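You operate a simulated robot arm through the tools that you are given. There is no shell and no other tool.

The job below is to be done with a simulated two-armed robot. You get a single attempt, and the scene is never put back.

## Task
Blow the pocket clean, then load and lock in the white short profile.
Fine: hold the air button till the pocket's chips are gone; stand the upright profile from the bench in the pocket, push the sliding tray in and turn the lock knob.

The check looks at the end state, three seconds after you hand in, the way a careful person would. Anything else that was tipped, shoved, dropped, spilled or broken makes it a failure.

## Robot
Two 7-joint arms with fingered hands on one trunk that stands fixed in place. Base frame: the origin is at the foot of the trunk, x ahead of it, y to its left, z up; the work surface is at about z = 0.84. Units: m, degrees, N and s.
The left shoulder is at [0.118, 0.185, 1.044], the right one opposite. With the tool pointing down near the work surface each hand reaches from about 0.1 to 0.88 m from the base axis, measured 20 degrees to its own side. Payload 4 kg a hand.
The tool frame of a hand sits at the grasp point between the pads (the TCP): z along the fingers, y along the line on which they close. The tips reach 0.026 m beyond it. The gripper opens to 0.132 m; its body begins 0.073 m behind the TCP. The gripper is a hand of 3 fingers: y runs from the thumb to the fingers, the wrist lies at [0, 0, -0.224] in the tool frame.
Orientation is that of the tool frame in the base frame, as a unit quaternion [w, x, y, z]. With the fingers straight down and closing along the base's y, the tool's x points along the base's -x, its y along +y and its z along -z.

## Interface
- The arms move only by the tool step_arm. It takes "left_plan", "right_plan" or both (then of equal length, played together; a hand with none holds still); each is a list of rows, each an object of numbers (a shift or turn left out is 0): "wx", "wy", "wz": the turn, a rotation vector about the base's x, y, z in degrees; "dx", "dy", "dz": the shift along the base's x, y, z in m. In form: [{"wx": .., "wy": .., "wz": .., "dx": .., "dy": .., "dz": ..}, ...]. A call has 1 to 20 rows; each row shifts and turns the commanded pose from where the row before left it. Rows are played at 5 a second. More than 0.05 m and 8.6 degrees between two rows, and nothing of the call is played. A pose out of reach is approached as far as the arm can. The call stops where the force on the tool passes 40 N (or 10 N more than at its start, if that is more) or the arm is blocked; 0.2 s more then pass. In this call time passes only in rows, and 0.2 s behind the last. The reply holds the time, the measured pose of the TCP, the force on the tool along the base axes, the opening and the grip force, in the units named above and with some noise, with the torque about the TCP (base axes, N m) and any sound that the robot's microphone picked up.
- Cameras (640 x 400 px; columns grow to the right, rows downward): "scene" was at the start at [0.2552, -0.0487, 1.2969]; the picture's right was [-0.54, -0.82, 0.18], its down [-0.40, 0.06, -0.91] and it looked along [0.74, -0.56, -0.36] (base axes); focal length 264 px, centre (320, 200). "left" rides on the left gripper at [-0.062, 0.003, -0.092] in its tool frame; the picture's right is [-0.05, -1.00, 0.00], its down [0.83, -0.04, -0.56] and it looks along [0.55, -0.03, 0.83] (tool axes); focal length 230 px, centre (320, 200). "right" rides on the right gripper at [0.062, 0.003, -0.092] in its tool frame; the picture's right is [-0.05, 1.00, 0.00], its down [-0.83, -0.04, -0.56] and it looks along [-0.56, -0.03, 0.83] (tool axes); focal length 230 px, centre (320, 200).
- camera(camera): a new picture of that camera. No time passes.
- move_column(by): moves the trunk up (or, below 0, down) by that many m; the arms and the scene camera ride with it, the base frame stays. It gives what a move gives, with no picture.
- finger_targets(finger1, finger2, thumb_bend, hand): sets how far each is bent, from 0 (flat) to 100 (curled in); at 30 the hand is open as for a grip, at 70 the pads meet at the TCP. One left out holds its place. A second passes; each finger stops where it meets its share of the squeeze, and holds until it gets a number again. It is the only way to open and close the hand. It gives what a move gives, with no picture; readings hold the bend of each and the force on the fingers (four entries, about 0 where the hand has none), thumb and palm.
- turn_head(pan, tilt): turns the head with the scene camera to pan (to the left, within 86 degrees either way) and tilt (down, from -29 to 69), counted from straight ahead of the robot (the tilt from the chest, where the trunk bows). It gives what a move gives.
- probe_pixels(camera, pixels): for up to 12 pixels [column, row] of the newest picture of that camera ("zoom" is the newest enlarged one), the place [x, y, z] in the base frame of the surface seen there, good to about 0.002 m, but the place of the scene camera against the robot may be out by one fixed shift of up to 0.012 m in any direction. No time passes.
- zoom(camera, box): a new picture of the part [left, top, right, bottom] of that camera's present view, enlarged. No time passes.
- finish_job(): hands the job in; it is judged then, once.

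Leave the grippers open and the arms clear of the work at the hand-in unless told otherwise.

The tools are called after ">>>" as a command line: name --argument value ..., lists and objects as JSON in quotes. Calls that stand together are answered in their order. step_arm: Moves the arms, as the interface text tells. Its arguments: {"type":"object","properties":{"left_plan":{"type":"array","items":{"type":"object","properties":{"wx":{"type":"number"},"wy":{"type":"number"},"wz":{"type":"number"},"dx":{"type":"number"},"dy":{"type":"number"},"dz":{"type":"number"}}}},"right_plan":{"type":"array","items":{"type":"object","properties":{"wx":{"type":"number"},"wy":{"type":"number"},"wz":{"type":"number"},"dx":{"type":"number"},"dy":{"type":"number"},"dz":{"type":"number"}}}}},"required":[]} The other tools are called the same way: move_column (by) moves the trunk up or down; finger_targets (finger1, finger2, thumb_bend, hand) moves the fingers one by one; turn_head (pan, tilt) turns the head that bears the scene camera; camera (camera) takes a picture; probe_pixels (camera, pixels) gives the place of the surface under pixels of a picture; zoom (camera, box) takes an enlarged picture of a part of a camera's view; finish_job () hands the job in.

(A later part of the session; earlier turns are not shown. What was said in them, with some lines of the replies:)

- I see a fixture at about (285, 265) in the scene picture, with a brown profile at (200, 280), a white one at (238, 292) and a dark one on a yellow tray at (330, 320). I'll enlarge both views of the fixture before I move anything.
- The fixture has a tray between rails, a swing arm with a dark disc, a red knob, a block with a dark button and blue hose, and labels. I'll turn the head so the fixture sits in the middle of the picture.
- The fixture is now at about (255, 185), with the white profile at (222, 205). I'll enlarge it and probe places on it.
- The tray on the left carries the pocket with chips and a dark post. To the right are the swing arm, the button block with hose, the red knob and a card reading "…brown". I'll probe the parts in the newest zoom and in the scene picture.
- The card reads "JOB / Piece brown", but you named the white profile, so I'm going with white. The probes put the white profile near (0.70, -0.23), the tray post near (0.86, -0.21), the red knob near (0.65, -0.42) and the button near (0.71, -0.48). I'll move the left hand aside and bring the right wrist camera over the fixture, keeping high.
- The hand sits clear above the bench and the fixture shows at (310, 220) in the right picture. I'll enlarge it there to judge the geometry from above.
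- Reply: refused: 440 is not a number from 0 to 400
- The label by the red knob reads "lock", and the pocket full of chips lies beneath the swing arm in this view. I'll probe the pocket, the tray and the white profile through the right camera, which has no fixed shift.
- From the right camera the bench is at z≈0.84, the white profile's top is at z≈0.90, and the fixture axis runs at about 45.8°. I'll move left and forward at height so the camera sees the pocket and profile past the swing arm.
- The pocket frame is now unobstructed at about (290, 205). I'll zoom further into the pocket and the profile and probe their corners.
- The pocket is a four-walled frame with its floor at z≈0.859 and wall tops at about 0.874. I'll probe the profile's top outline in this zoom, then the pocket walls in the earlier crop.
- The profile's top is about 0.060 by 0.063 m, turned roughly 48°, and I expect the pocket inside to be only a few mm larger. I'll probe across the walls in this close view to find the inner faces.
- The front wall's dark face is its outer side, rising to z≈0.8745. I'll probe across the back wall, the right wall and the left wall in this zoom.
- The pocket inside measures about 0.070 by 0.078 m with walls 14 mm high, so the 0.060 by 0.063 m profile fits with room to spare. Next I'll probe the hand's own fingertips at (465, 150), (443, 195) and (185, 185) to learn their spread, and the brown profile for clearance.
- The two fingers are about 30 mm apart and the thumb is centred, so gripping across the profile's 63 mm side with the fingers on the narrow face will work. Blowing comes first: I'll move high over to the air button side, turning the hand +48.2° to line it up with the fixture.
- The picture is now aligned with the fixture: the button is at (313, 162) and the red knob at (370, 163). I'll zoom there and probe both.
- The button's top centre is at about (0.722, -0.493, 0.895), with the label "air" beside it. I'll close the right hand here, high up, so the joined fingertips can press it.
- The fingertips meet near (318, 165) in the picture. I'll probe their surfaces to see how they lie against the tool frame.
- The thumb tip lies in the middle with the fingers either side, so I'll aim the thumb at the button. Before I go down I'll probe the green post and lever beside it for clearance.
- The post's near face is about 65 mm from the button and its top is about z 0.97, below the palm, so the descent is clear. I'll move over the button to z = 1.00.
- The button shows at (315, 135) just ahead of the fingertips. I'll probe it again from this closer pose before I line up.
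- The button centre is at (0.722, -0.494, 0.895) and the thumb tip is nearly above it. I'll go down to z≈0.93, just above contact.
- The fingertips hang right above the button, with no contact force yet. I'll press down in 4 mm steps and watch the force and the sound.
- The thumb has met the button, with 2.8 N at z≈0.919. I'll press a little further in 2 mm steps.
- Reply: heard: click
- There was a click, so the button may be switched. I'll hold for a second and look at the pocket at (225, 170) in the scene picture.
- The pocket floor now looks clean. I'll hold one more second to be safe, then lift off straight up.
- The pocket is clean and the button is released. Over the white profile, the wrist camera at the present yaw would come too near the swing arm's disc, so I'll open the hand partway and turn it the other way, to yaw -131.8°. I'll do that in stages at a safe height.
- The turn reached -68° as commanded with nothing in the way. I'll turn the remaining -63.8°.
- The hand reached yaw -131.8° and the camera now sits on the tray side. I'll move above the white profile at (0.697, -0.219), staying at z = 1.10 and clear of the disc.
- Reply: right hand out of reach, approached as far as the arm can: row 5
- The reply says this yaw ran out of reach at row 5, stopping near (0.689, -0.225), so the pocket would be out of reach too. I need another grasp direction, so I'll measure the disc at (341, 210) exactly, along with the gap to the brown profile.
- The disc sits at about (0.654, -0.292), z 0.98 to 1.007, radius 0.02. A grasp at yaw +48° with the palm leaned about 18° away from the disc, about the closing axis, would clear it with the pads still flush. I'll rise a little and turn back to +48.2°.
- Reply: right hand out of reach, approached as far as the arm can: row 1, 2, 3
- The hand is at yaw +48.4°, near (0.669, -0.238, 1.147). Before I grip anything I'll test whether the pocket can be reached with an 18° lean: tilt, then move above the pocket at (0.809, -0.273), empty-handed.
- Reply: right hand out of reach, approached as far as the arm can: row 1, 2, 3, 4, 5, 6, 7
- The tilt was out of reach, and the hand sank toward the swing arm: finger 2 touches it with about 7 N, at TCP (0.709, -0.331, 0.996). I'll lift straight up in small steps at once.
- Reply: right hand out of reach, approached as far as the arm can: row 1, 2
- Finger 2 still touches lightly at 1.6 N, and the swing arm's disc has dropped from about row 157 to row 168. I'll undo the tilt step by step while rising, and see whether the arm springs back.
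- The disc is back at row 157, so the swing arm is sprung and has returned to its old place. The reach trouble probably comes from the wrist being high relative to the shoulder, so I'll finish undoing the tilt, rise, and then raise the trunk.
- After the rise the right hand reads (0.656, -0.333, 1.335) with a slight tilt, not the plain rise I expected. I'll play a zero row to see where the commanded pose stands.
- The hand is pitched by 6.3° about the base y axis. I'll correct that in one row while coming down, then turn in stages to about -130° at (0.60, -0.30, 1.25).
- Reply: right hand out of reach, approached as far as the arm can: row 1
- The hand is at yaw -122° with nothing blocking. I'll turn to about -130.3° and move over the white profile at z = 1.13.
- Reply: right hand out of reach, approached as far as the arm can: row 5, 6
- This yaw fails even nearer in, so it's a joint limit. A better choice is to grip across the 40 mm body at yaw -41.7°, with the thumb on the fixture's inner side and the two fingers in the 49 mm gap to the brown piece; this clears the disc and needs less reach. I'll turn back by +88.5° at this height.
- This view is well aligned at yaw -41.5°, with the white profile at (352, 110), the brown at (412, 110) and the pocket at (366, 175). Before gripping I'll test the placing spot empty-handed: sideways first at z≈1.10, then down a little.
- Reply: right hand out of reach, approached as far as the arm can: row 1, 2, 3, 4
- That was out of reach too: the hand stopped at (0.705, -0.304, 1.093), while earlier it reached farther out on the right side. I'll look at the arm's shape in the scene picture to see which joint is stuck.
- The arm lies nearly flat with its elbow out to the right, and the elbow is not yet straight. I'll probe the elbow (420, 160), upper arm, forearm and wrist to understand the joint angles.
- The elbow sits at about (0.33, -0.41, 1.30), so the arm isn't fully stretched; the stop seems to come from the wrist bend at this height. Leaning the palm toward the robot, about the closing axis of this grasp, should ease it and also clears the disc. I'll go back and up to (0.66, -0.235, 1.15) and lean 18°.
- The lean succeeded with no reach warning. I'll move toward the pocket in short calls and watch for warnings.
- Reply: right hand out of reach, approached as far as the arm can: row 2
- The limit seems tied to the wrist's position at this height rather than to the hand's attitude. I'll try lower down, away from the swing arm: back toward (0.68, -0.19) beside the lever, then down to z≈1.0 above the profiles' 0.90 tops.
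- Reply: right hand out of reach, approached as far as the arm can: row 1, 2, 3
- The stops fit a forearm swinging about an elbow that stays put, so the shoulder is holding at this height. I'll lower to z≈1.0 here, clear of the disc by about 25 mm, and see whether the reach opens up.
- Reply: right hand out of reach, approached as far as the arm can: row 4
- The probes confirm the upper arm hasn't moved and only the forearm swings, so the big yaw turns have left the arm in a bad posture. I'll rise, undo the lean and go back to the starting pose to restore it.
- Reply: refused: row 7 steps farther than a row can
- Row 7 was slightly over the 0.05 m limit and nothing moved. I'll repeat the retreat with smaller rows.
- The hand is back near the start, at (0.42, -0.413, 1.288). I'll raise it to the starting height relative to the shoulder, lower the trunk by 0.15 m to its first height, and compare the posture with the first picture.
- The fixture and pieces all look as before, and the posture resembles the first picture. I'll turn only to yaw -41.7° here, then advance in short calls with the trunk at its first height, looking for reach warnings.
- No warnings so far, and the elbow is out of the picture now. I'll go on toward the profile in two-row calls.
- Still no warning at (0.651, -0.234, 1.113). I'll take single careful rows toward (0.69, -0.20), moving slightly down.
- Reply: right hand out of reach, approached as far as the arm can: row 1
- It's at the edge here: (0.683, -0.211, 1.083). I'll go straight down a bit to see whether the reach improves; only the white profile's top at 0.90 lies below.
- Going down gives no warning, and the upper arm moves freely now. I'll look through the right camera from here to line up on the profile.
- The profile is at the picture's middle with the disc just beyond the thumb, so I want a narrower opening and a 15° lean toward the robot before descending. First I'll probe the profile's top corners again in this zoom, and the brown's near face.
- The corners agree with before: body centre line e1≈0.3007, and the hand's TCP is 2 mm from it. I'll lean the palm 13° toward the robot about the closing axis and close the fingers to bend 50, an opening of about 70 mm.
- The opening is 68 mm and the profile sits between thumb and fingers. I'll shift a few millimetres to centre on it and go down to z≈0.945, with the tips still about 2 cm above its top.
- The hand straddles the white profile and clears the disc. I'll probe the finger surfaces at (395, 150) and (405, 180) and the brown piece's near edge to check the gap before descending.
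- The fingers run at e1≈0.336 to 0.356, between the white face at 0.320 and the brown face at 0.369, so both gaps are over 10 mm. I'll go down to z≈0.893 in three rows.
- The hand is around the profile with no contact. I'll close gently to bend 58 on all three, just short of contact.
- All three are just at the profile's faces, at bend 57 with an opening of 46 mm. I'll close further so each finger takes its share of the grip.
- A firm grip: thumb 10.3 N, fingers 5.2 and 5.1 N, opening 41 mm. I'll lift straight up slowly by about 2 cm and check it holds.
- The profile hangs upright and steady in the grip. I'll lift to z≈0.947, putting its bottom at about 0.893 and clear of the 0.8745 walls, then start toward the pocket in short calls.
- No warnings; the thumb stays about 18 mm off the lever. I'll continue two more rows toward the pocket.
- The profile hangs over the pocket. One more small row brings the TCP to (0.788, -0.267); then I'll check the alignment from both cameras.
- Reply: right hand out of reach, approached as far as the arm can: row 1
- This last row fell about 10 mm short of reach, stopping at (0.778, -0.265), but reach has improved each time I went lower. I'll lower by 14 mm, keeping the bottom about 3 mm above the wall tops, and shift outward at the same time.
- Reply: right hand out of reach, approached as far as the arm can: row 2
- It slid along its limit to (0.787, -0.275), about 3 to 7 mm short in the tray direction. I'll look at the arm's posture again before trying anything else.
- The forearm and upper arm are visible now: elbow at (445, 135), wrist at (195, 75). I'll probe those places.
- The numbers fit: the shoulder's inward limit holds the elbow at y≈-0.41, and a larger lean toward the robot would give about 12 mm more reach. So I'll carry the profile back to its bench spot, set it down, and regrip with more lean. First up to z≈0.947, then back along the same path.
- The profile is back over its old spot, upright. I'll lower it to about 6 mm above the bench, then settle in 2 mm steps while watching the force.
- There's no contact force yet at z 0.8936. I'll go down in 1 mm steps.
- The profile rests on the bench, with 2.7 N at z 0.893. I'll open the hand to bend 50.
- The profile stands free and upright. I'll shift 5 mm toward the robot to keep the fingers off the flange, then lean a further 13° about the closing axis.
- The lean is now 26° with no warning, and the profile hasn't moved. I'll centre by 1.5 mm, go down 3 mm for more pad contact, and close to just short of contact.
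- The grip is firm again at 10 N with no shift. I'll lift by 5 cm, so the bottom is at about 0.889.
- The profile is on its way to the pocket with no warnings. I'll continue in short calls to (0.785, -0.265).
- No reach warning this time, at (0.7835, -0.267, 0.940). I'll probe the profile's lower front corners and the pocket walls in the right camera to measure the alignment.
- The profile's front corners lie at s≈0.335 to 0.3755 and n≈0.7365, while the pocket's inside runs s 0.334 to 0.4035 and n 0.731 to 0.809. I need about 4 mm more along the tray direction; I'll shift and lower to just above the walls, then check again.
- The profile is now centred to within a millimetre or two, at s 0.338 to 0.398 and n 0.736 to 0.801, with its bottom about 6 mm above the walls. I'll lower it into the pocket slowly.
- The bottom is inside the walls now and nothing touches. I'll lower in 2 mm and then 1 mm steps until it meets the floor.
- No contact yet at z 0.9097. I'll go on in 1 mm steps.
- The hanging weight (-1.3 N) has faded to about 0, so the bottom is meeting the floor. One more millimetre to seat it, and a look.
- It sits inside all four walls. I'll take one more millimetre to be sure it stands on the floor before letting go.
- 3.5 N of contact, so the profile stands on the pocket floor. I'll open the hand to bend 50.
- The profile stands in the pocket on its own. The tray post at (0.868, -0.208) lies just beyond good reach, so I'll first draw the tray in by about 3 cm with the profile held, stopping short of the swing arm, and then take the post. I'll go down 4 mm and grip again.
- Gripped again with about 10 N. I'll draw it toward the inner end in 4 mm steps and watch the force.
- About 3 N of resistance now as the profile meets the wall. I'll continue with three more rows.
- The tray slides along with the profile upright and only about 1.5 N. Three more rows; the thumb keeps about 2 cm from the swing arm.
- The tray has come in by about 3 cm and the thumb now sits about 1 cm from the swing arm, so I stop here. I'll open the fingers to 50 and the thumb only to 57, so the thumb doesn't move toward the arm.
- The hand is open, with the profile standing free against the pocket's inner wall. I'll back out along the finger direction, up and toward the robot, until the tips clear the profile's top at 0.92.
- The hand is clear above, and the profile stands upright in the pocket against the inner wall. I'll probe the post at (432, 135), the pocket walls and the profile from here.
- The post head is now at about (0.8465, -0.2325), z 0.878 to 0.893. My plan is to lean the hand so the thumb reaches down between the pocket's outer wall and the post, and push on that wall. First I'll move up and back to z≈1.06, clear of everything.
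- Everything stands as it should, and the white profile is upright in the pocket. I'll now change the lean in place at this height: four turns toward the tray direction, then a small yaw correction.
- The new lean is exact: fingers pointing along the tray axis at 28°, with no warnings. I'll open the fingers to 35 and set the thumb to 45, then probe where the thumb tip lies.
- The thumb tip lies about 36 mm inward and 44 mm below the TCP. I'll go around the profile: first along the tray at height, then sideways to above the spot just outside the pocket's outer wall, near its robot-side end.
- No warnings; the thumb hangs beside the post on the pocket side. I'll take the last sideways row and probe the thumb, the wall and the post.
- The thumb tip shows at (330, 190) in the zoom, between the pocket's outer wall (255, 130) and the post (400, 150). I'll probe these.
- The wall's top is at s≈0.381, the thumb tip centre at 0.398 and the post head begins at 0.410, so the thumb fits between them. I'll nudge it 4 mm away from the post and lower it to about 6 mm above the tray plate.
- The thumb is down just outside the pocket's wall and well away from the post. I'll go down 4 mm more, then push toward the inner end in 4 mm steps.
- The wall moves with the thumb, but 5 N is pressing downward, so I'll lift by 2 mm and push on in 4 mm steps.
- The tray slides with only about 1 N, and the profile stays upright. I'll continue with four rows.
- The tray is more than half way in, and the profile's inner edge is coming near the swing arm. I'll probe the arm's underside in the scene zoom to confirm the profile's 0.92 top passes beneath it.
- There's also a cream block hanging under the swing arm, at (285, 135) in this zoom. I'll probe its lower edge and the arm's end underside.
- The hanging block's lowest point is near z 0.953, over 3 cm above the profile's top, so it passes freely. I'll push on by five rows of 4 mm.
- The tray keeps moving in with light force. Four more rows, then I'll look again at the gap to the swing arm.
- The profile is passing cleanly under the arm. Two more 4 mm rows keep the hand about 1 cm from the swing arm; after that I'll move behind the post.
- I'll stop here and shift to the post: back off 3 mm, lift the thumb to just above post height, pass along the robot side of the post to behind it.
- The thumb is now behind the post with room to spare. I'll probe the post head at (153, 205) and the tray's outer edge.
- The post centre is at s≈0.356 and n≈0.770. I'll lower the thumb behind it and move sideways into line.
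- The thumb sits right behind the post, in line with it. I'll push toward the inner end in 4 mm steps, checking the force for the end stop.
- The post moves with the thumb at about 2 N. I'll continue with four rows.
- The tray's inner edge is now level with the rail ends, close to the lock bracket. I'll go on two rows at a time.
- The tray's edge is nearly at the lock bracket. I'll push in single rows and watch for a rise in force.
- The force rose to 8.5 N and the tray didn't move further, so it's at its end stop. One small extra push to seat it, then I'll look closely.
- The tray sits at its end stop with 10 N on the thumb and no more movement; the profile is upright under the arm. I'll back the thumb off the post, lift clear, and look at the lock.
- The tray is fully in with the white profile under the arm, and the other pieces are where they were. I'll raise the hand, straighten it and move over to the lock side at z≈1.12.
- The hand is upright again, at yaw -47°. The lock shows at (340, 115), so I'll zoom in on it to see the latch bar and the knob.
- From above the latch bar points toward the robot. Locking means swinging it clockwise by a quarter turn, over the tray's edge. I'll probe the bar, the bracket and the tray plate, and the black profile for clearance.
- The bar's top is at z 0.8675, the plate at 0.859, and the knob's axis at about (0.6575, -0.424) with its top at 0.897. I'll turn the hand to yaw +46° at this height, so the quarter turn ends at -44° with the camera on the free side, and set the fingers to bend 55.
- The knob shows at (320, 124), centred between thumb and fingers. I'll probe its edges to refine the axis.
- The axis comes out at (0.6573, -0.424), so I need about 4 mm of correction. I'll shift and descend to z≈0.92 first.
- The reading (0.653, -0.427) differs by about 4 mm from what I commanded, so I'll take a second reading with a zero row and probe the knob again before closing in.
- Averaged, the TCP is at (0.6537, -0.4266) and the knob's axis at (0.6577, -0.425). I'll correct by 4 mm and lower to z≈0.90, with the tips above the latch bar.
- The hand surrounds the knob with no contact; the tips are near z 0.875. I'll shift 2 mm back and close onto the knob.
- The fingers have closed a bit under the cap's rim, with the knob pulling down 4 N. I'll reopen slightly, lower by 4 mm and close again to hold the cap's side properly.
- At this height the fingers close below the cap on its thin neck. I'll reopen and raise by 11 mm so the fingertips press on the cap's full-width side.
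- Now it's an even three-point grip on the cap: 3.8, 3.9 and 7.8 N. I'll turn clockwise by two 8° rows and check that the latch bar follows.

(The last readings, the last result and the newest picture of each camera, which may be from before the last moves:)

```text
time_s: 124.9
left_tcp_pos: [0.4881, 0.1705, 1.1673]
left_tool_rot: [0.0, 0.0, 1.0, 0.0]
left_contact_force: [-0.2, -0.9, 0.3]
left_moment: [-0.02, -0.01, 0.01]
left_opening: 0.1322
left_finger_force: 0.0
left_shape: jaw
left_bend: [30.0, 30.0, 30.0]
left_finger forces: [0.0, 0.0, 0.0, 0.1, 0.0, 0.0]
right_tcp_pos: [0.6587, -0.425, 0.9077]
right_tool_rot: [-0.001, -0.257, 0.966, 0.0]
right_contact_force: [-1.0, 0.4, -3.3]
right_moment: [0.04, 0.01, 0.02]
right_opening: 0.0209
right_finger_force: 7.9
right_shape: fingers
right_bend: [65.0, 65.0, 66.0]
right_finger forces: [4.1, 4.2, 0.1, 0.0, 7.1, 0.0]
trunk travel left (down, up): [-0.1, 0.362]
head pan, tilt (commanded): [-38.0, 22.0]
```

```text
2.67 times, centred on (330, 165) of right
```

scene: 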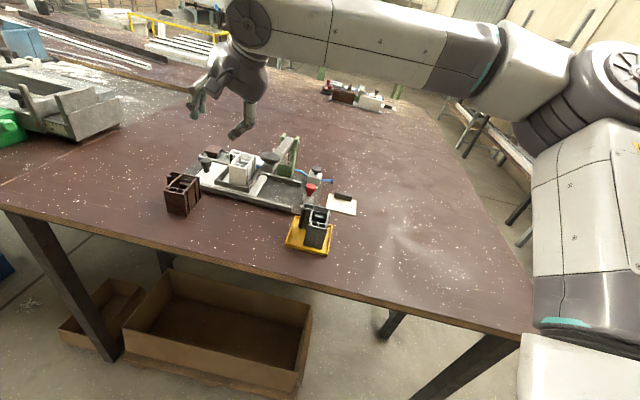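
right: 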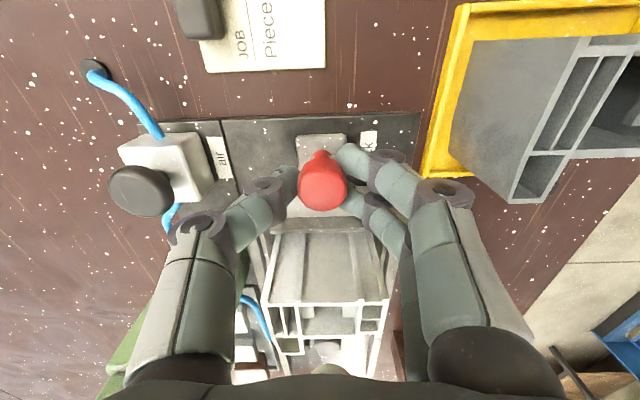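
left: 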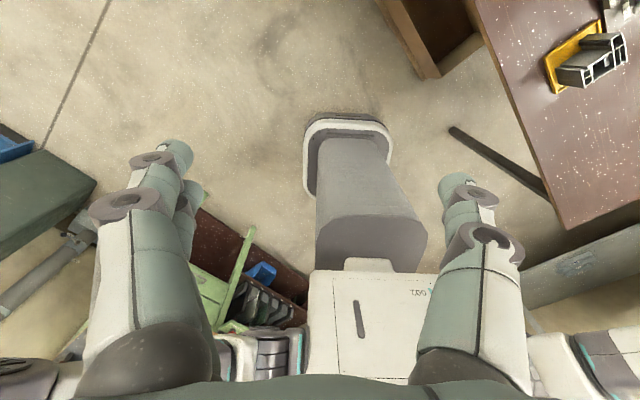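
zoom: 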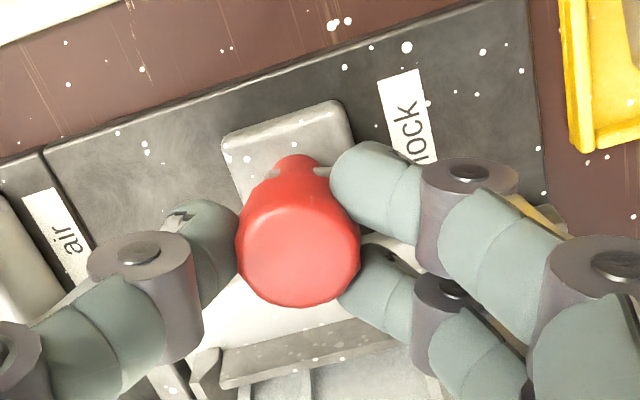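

The latch bar has swung with the knob toward the tray, with almost no torque. I'll continue with four more rows.

>>> step_arm --right_plan '[{"wz": -8}, {"wz": -8}, {"wz": -8}, {"wz": -8}]'

>>> zoom --camera "scene" --box '[280, 150, 350, 210]'

>>> camera --camera "right"

```text
time_s: 125.9
left_tcp_pos: [0.489, 0.1698, 1.1671]
left_tool_rot: [-0.001, 0.0, 1.0, -0.001]
left_contact_force: [-0.6, 0.0, 0.4]
left_moment: [-0.03, -0.03, 0.01]
left_opening: 0.1319
left_finger_force: 0.3
left_shape: jaw
left_bend: [30.0, 30.0, 30.0]
left_finger forces: [0.1, 0.0, 0.0, 0.0, 0.1, 0.0]
right_tcp_pos: [0.6588, -0.4241, 0.9072]
right_tool_rot: [-0.001, 0.02, 1.0, -0.001]
right_contact_force: [-3.9, 1.6, -5.3]
right_moment: [0.05, 0.08, 0.03]
right_opening: 0.0212
right_finger_force: 7.3
right_shape: fingers
right_bend: [65.0, 65.0, 66.0]
right_finger forces: [5.8, 3.0, 0.0, 0.1, 6.4, 0.0]
trunk travel left (down, up): [-0.1, 0.362]
head pan, tilt (commanded): [-38.0, 22.0]
```

```text
6.67 times, centred on (315, 180) of scene
```

zoom: 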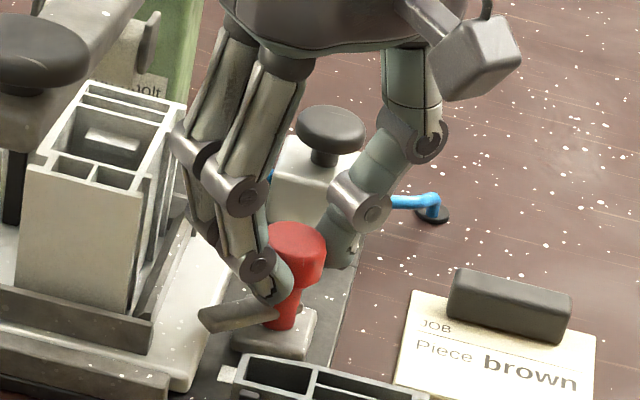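

```text
taken
```

right: 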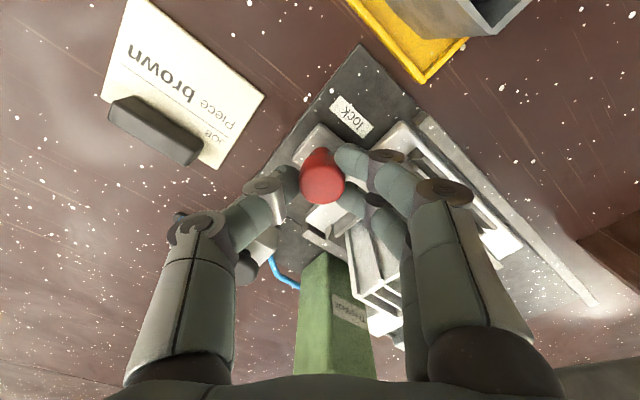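

The bar is half way round, already over the tray's edge. I'll turn three more rows and look.

>>> step_arm --right_plan '[{"wz": -8}, {"wz": -8}, {"wz": -8}]'

>>> zoom --camera "scene" --box '[280, 150, 350, 210]'

>>> camera --camera "right"

```text
time_s: 126.7
left_tcp_pos: [0.4881, 0.17, 1.1683]
left_tool_rot: [0.0, 0.001, 1.0, 0.0]
left_contact_force: [-0.3, 0.5, 0.1]
left_moment: [-0.01, 0.0, -0.04]
left_opening: 0.1317
left_finger_force: 0.0
left_shape: jaw
left_bend: [30.0, 30.0, 30.0]
left_finger forces: [0.0, 0.0, 0.0, 0.0, 0.0, 0.0]
right_tcp_pos: [0.6576, -0.4254, 0.9081]
right_tool_rot: [-0.001, 0.227, 0.974, -0.002]
right_contact_force: [-5.9, 2.7, -5.4]
right_moment: [0.04, 0.1, 0.05]
right_opening: 0.0214
right_finger_force: 7.9
right_shape: fingers
right_bend: [65.0, 65.0, 66.0]
right_finger forces: [5.9, 2.6, 0.0, 0.0, 7.3, 0.0]
trunk travel left (down, up): [-0.1, 0.362]
head pan, tilt (commanded): [-38.0, 22.0]
```

```text
6.67 times, centred on (315, 180) of scene
```

zoom: 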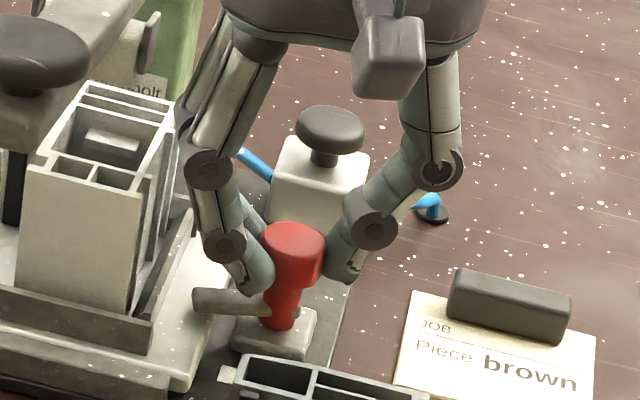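

```text
taken
```

right: 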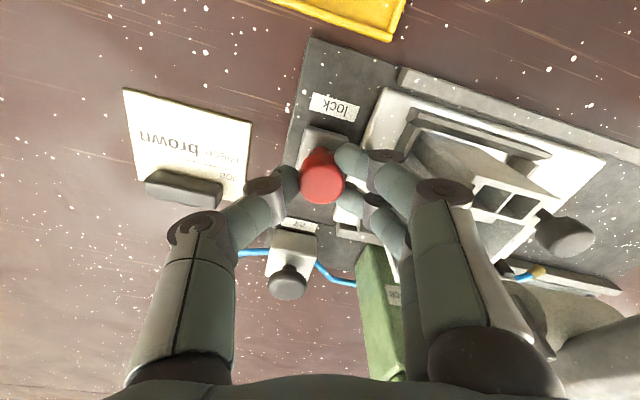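

72° turned. Lateral force is 6 N, still moderate. I'll turn the last 18° in two calls, listening for a click.

>>> step_arm --right_plan '[{"wz": -8}]'

>>> step_arm --right_plan '[{"wz": -8}, {"wz": -2}]'

>>> zoom --camera "scene" --box '[280, 150, 350, 210]'

>>> camera --camera "right"

```text
time_s: 127.1
left_tcp_pos: [0.4883, 0.1681, 1.1672]
left_tool_rot: [0.0, 0.0, 1.0, -0.001]
left_contact_force: [0.6, -0.2, -0.5]
left_moment: [-0.01, 0.0, 0.0]
left_opening: 0.1317
left_finger_force: 0.1
left_shape: jaw
left_bend: [30.0, 30.0, 30.0]
left_finger forces: [0.0, 0.0, 0.1, 0.0, 0.0, 0.0]
right_tcp_pos: [0.6583, -0.4245, 0.9072]
right_tool_rot: [-0.001, 0.294, 0.956, -0.001]
right_contact_force: [-6.5, 1.0, -5.0]
right_moment: [0.01, 0.12, 0.03]
right_opening: 0.0217
right_finger_force: 7.4
right_shape: fingers
right_bend: [65.0, 66.0, 66.0]
right_finger forces: [5.0, 2.4, 0.0, 0.1, 7.9, 0.1]
trunk travel left (down, up): [-0.1, 0.362]
head pan, tilt (commanded): [-38.0, 22.0]
```

```text
time_s: 127.7
left_tcp_pos: [0.4896, 0.1696, 1.1674]
left_tool_rot: [0.0, 0.0, 1.0, -0.001]
left_contact_force: [-0.7, 0.0, 0.1]
left_moment: [0.0, -0.02, -0.01]
left_opening: 0.1318
left_finger_force: 0.0
left_shape: jaw
left_bend: [30.0, 30.0, 30.0]
left_finger forces: [0.1, 0.1, 0.0, 0.1, 0.1, 0.1]
right_tcp_pos: [0.6581, -0.4249, 0.9072]
right_tool_rot: [-0.001, 0.375, 0.927, -0.001]
right_contact_force: [-4.8, 1.1, -5.6]
right_moment: [0.06, 0.09, 0.0]
right_opening: 0.0216
right_finger_force: 7.5
right_shape: fingers
right_bend: [65.0, 66.0, 66.0]
right_finger forces: [4.7, 2.7, 0.0, 0.0, 7.9, 0.0]
trunk travel left (down, up): [-0.1, 0.362]
head pan, tilt (commanded): [-38.0, 22.0]
```

```text
6.67 times, centred on (315, 180) of scene
```

zoom: 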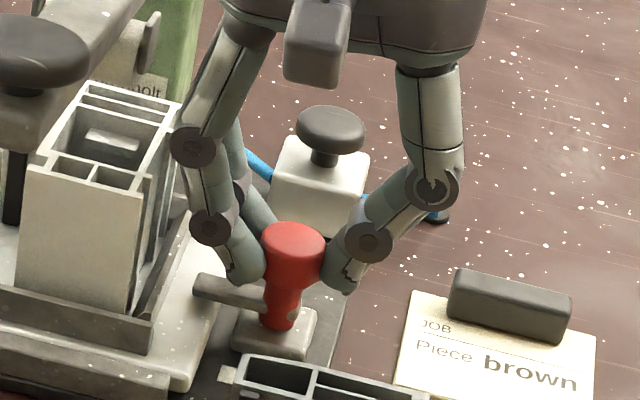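

```text
taken
```

right: 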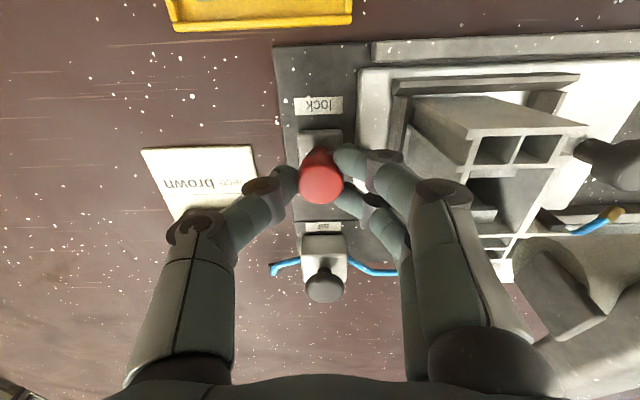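

The hand is at -44° and the bar now lies along the tray direction, over the tray's edge. I'll open the fingers gently and rise a little to check its angle from above.

>>> finger_targets --hand "right" --finger1 56 --finger2 56 --thumb_bend 56

>>> step_arm --right_plan '[{"dz": 0.02}, {"dz": 0.03}, {"dz": 0.03}]'

>>> zoom --camera "right" --box '[260, 60, 420, 190]'

>>> zoom --camera "scene" --box '[280, 150, 350, 210]'

```text
time_s: 128.7
left_tcp_pos: [0.4882, 0.1704, 1.1683]
left_tool_rot: [0.0, 0.0, 1.0, 0.0]
left_contact_force: [-0.9, -0.8, 0.3]
left_moment: [-0.02, -0.01, -0.01]
left_opening: 0.1319
left_finger_force: 0.1
left_shape: jaw
left_bend: [30.0, 30.0, 30.0]
left_finger forces: [0.0, 0.0, 0.0, 0.0, 0.0, 0.0]
right_tcp_pos: [0.6585, -0.426, 0.9081]
right_tool_rot: [-0.002, 0.375, 0.927, -0.001]
right_contact_force: [-0.3, 1.1, 0.0]
right_moment: [-0.04, 0.0, -0.03]
right_opening: 0.0473
right_finger_force: 0.0
right_shape: fingers
right_bend: [56.0, 56.0, 56.0]
right_finger forces: [0.1, 0.1, 0.0, 0.0, 0.0, 0.0]
trunk travel left (down, up): [-0.1, 0.362]
head pan, tilt (commanded): [-38.0, 22.0]
```

```text
time_s: 129.5
left_tcp_pos: [0.487, 0.1706, 1.1687]
left_tool_rot: [0.0, -0.001, 1.0, 0.0]
left_contact_force: [0.1, 0.3, 0.0]
left_moment: [-0.02, 0.0, 0.0]
left_opening: 0.1318
left_finger_force: 0.0
left_shape: jaw
left_bend: [30.0, 30.0, 30.0]
left_finger forces: [0.0, 0.1, 0.0, 0.0, 0.0, 0.0]
right_tcp_pos: [0.6589, -0.4259, 0.9865]
right_tool_rot: [-0.001, 0.375, 0.927, -0.002]
right_contact_force: [-0.5, 0.6, 0.3]
right_moment: [0.0, 0.03, -0.01]
right_opening: 0.0473
right_finger_force: 0.2
right_shape: fingers
right_bend: [56.0, 56.0, 56.0]
right_finger forces: [0.0, 0.0, 0.0, 0.0, 0.1, 0.0]
trunk travel left (down, up): [-0.1, 0.362]
head pan, tilt (commanded): [-38.0, 22.0]
```

```text
3.08 times, centred on (340, 125) of right
```

zoom: 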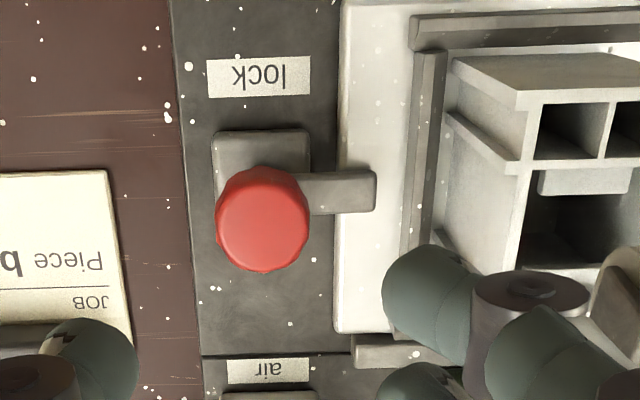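

```text
6.67 times, centred on (315, 180) of scene
```

zoom: 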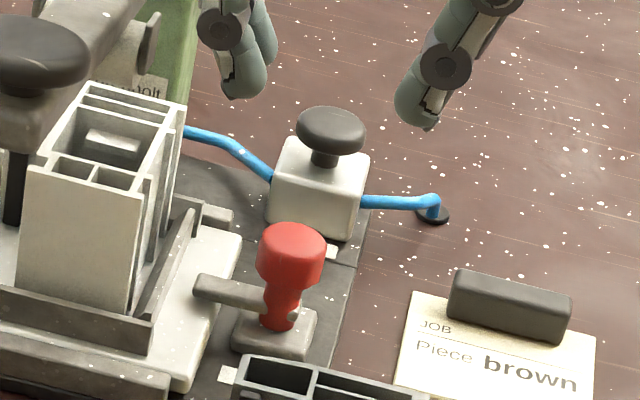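

From above the bar lies square across onto the tray plate. I'll probe it to measure the turned angle.

>>> zoom --camera "right" --box '[300, 90, 380, 150]'

>>> probe_pixels --camera "zoom" --pixels '[[230, 190], [270, 190], [310, 190], [330, 190], [330, 160], [330, 215], [250, 165], [250, 215], [100, 250], [60, 200], [380, 150], [380, 260]]'

```text
6.67 times, centred on (340, 120) of right
```

zoom: 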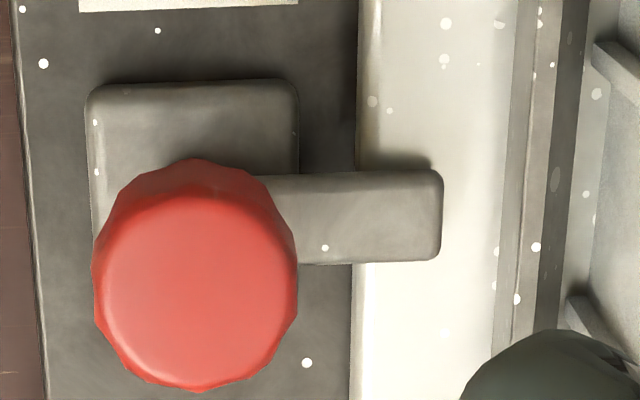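

```text
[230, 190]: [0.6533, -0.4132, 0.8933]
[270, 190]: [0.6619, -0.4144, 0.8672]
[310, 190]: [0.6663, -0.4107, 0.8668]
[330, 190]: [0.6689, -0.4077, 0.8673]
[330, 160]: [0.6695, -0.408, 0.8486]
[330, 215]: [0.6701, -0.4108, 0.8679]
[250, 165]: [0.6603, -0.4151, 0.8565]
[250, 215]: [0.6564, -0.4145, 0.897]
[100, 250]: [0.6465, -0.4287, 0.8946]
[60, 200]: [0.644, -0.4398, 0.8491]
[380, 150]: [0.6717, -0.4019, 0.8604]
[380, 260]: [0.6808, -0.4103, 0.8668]
```

The bar lies within a degree or two of square, on top of the tray plate, so the lock is turned a full quarter. I'll rise, go back to the starting area, and open the hand.

>>> step_arm --right_plan '[{"dz": 0.035}, {"dz": 0.035}, {"dz": 0.035}, {"dz": 0.035}, {"dx": -0.04, "dz": 0.02}, {"dx": -0.04, "dz": 0.02}, {"dx": -0.04, "dz": 0.02}, {"dx": -0.04, "dz": 0.02}, {"dx": -0.04, "wz": 8}, {"dx": -0.03, "wz": 8}]'

>>> finger_targets --hand "right" --finger1 30 --finger2 30 --thumb_bend 30

>>> camera --camera "scene"

>>> zoom --camera "scene" --box '[155, 120, 375, 260]'

>>> camera --camera "right"

```text
time_s: 131.7
left_tcp_pos: [0.4875, 0.1707, 1.1691]
left_tool_rot: [0.001, 0.001, 1.0, 0.0]
left_contact_force: [0.5, -0.4, 0.0]
left_moment: [0.03, -0.02, 0.02]
left_opening: 0.1321
left_finger_force: 0.0
left_shape: jaw
left_bend: [30.0, 30.0, 30.0]
left_finger forces: [0.0, 0.0, 0.0, 0.0, 0.1, 0.0]
right_tcp_pos: [0.4275, -0.4262, 1.2087]
right_tool_rot: [-0.001, 0.242, 0.97, -0.001]
right_contact_force: [0.6, -0.3, 0.4]
right_moment: [0.01, -0.01, -0.02]
right_opening: 0.0471
right_finger_force: 0.1
right_shape: fingers
right_bend: [56.0, 56.0, 56.0]
right_finger forces: [0.0, 0.0, 0.0, 0.0, 0.0, 0.1]
trunk travel left (down, up): [-0.1, 0.362]
head pan, tilt (commanded): [-38.0, 22.0]
```

```text
time_s: 132.7
left_tcp_pos: [0.4883, 0.1699, 1.1671]
left_tool_rot: [0.001, 0.0, 1.0, 0.0]
left_contact_force: [0.2, 0.0, -0.4]
left_moment: [-0.02, 0.03, -0.04]
left_opening: 0.1317
left_finger_force: 0.1
left_shape: jaw
left_bend: [30.0, 30.0, 30.0]
left_finger forces: [0.0, 0.0, 0.1, 0.0, 0.0, 0.0]
right_tcp_pos: [0.4273, -0.4264, 1.2081]
right_tool_rot: [0.0, 0.243, 0.97, -0.001]
right_contact_force: [-0.1, 0.1, -0.5]
right_moment: [0.03, -0.02, 0.0]
right_opening: 0.1339
right_finger_force: 0.0
right_shape: fingers
right_bend: [30.0, 30.0, 30.0]
right_finger forces: [0.1, 0.0, 0.1, 0.0, 0.0, 0.0]
trunk travel left (down, up): [-0.1, 0.362]
head pan, tilt (commanded): [-38.0, 22.0]
```

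```text
taken
```

scene: 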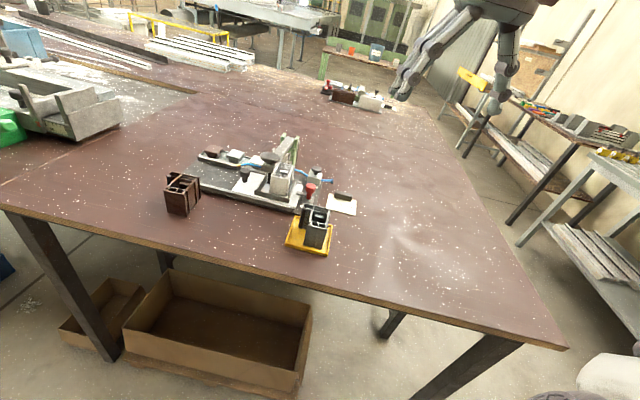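

```text
2.86 times, centred on (265, 190) of scene
```

zoom: 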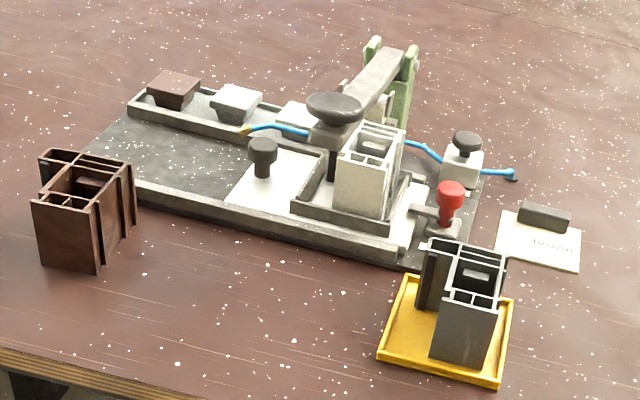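

```text
taken
```

right: 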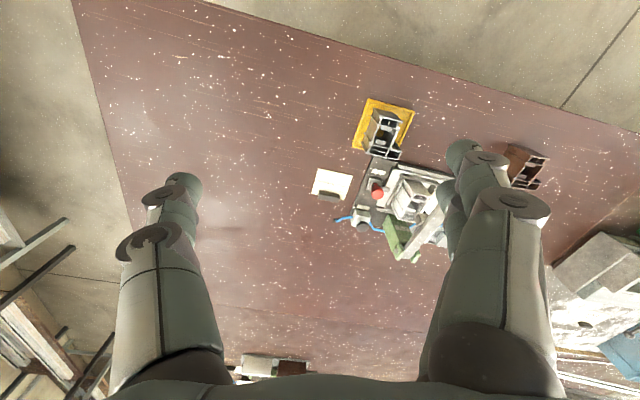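

Both hands are clear and open. The white profile stands in the pocket, the tray is in and the lock bar lies across it. One last close look before handing in.

>>> zoom --camera "scene" --box '[235, 145, 325, 215]'

>>> zoom --camera "right" --box '[320, 80, 460, 270]'

```text
5.71 times, centred on (280, 180) of scene
```

zoom: 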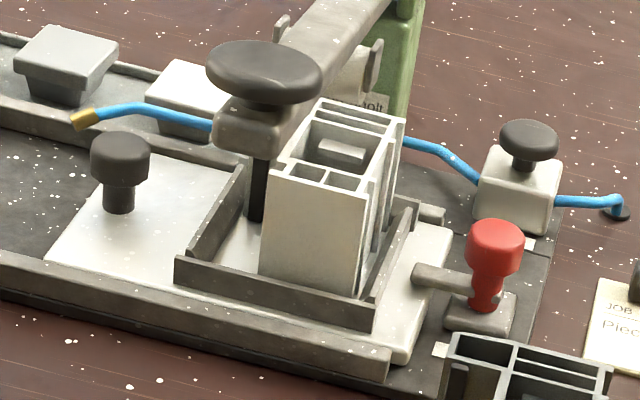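

```text
2.11 times, centred on (390, 175) of right
```

zoom: 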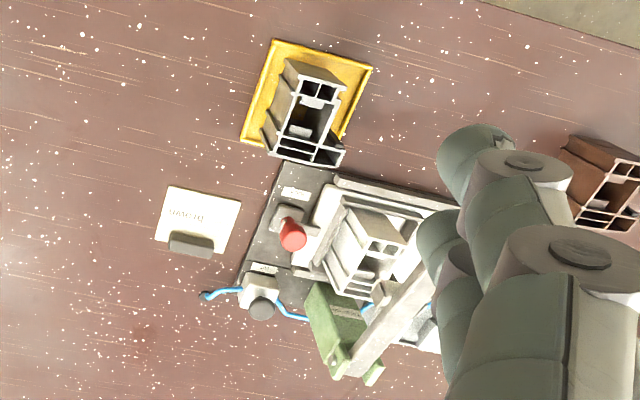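

The close-up shows the white profile upright and flat in the clean pocket, the tray at its stop with the lock bar across its edge, and the brown and black pieces, card and swing arm where they were. I'm handing in.

>>> finish_job

```text
The job is handed in.
```

The white short profile is loaded and locked in. I've handed the job in; the hand-in reply gave no verdict.

- **Pocket:** I held the air button for a little over two seconds after it clicked. The chips were gone and the floor looked clean in the picture.
- **Profile:** It stands upright inside the four pocket walls, resting against the wall nearest the lock.
- **Tray:** It is pushed in to its end stop, where the force rose and it moved no further.
- **Lock:** I turned the red knob a quarter turn clockwise, so its bar lies across the tray's edge. I heard no click and felt no hard stop. From above the bar looked square to within a degree or two.

- **Card mismatch:** The card on the bench says "Piece brown". I followed your instruction and used the white one.
- **Swing arm bumped:** One of the robot's fingers pushed the swing arm down briefly while I was testing reach. It sprang back, and in the last pictures it sits where it started.
- **Moving the tray:** I drew it in by the gripped profile for the first 3 cm. After that I pushed on the pocket wall, then on the post.

The brown and black profiles, the yellow tray and the card look unmoved. Both hands are open and clear of the work.
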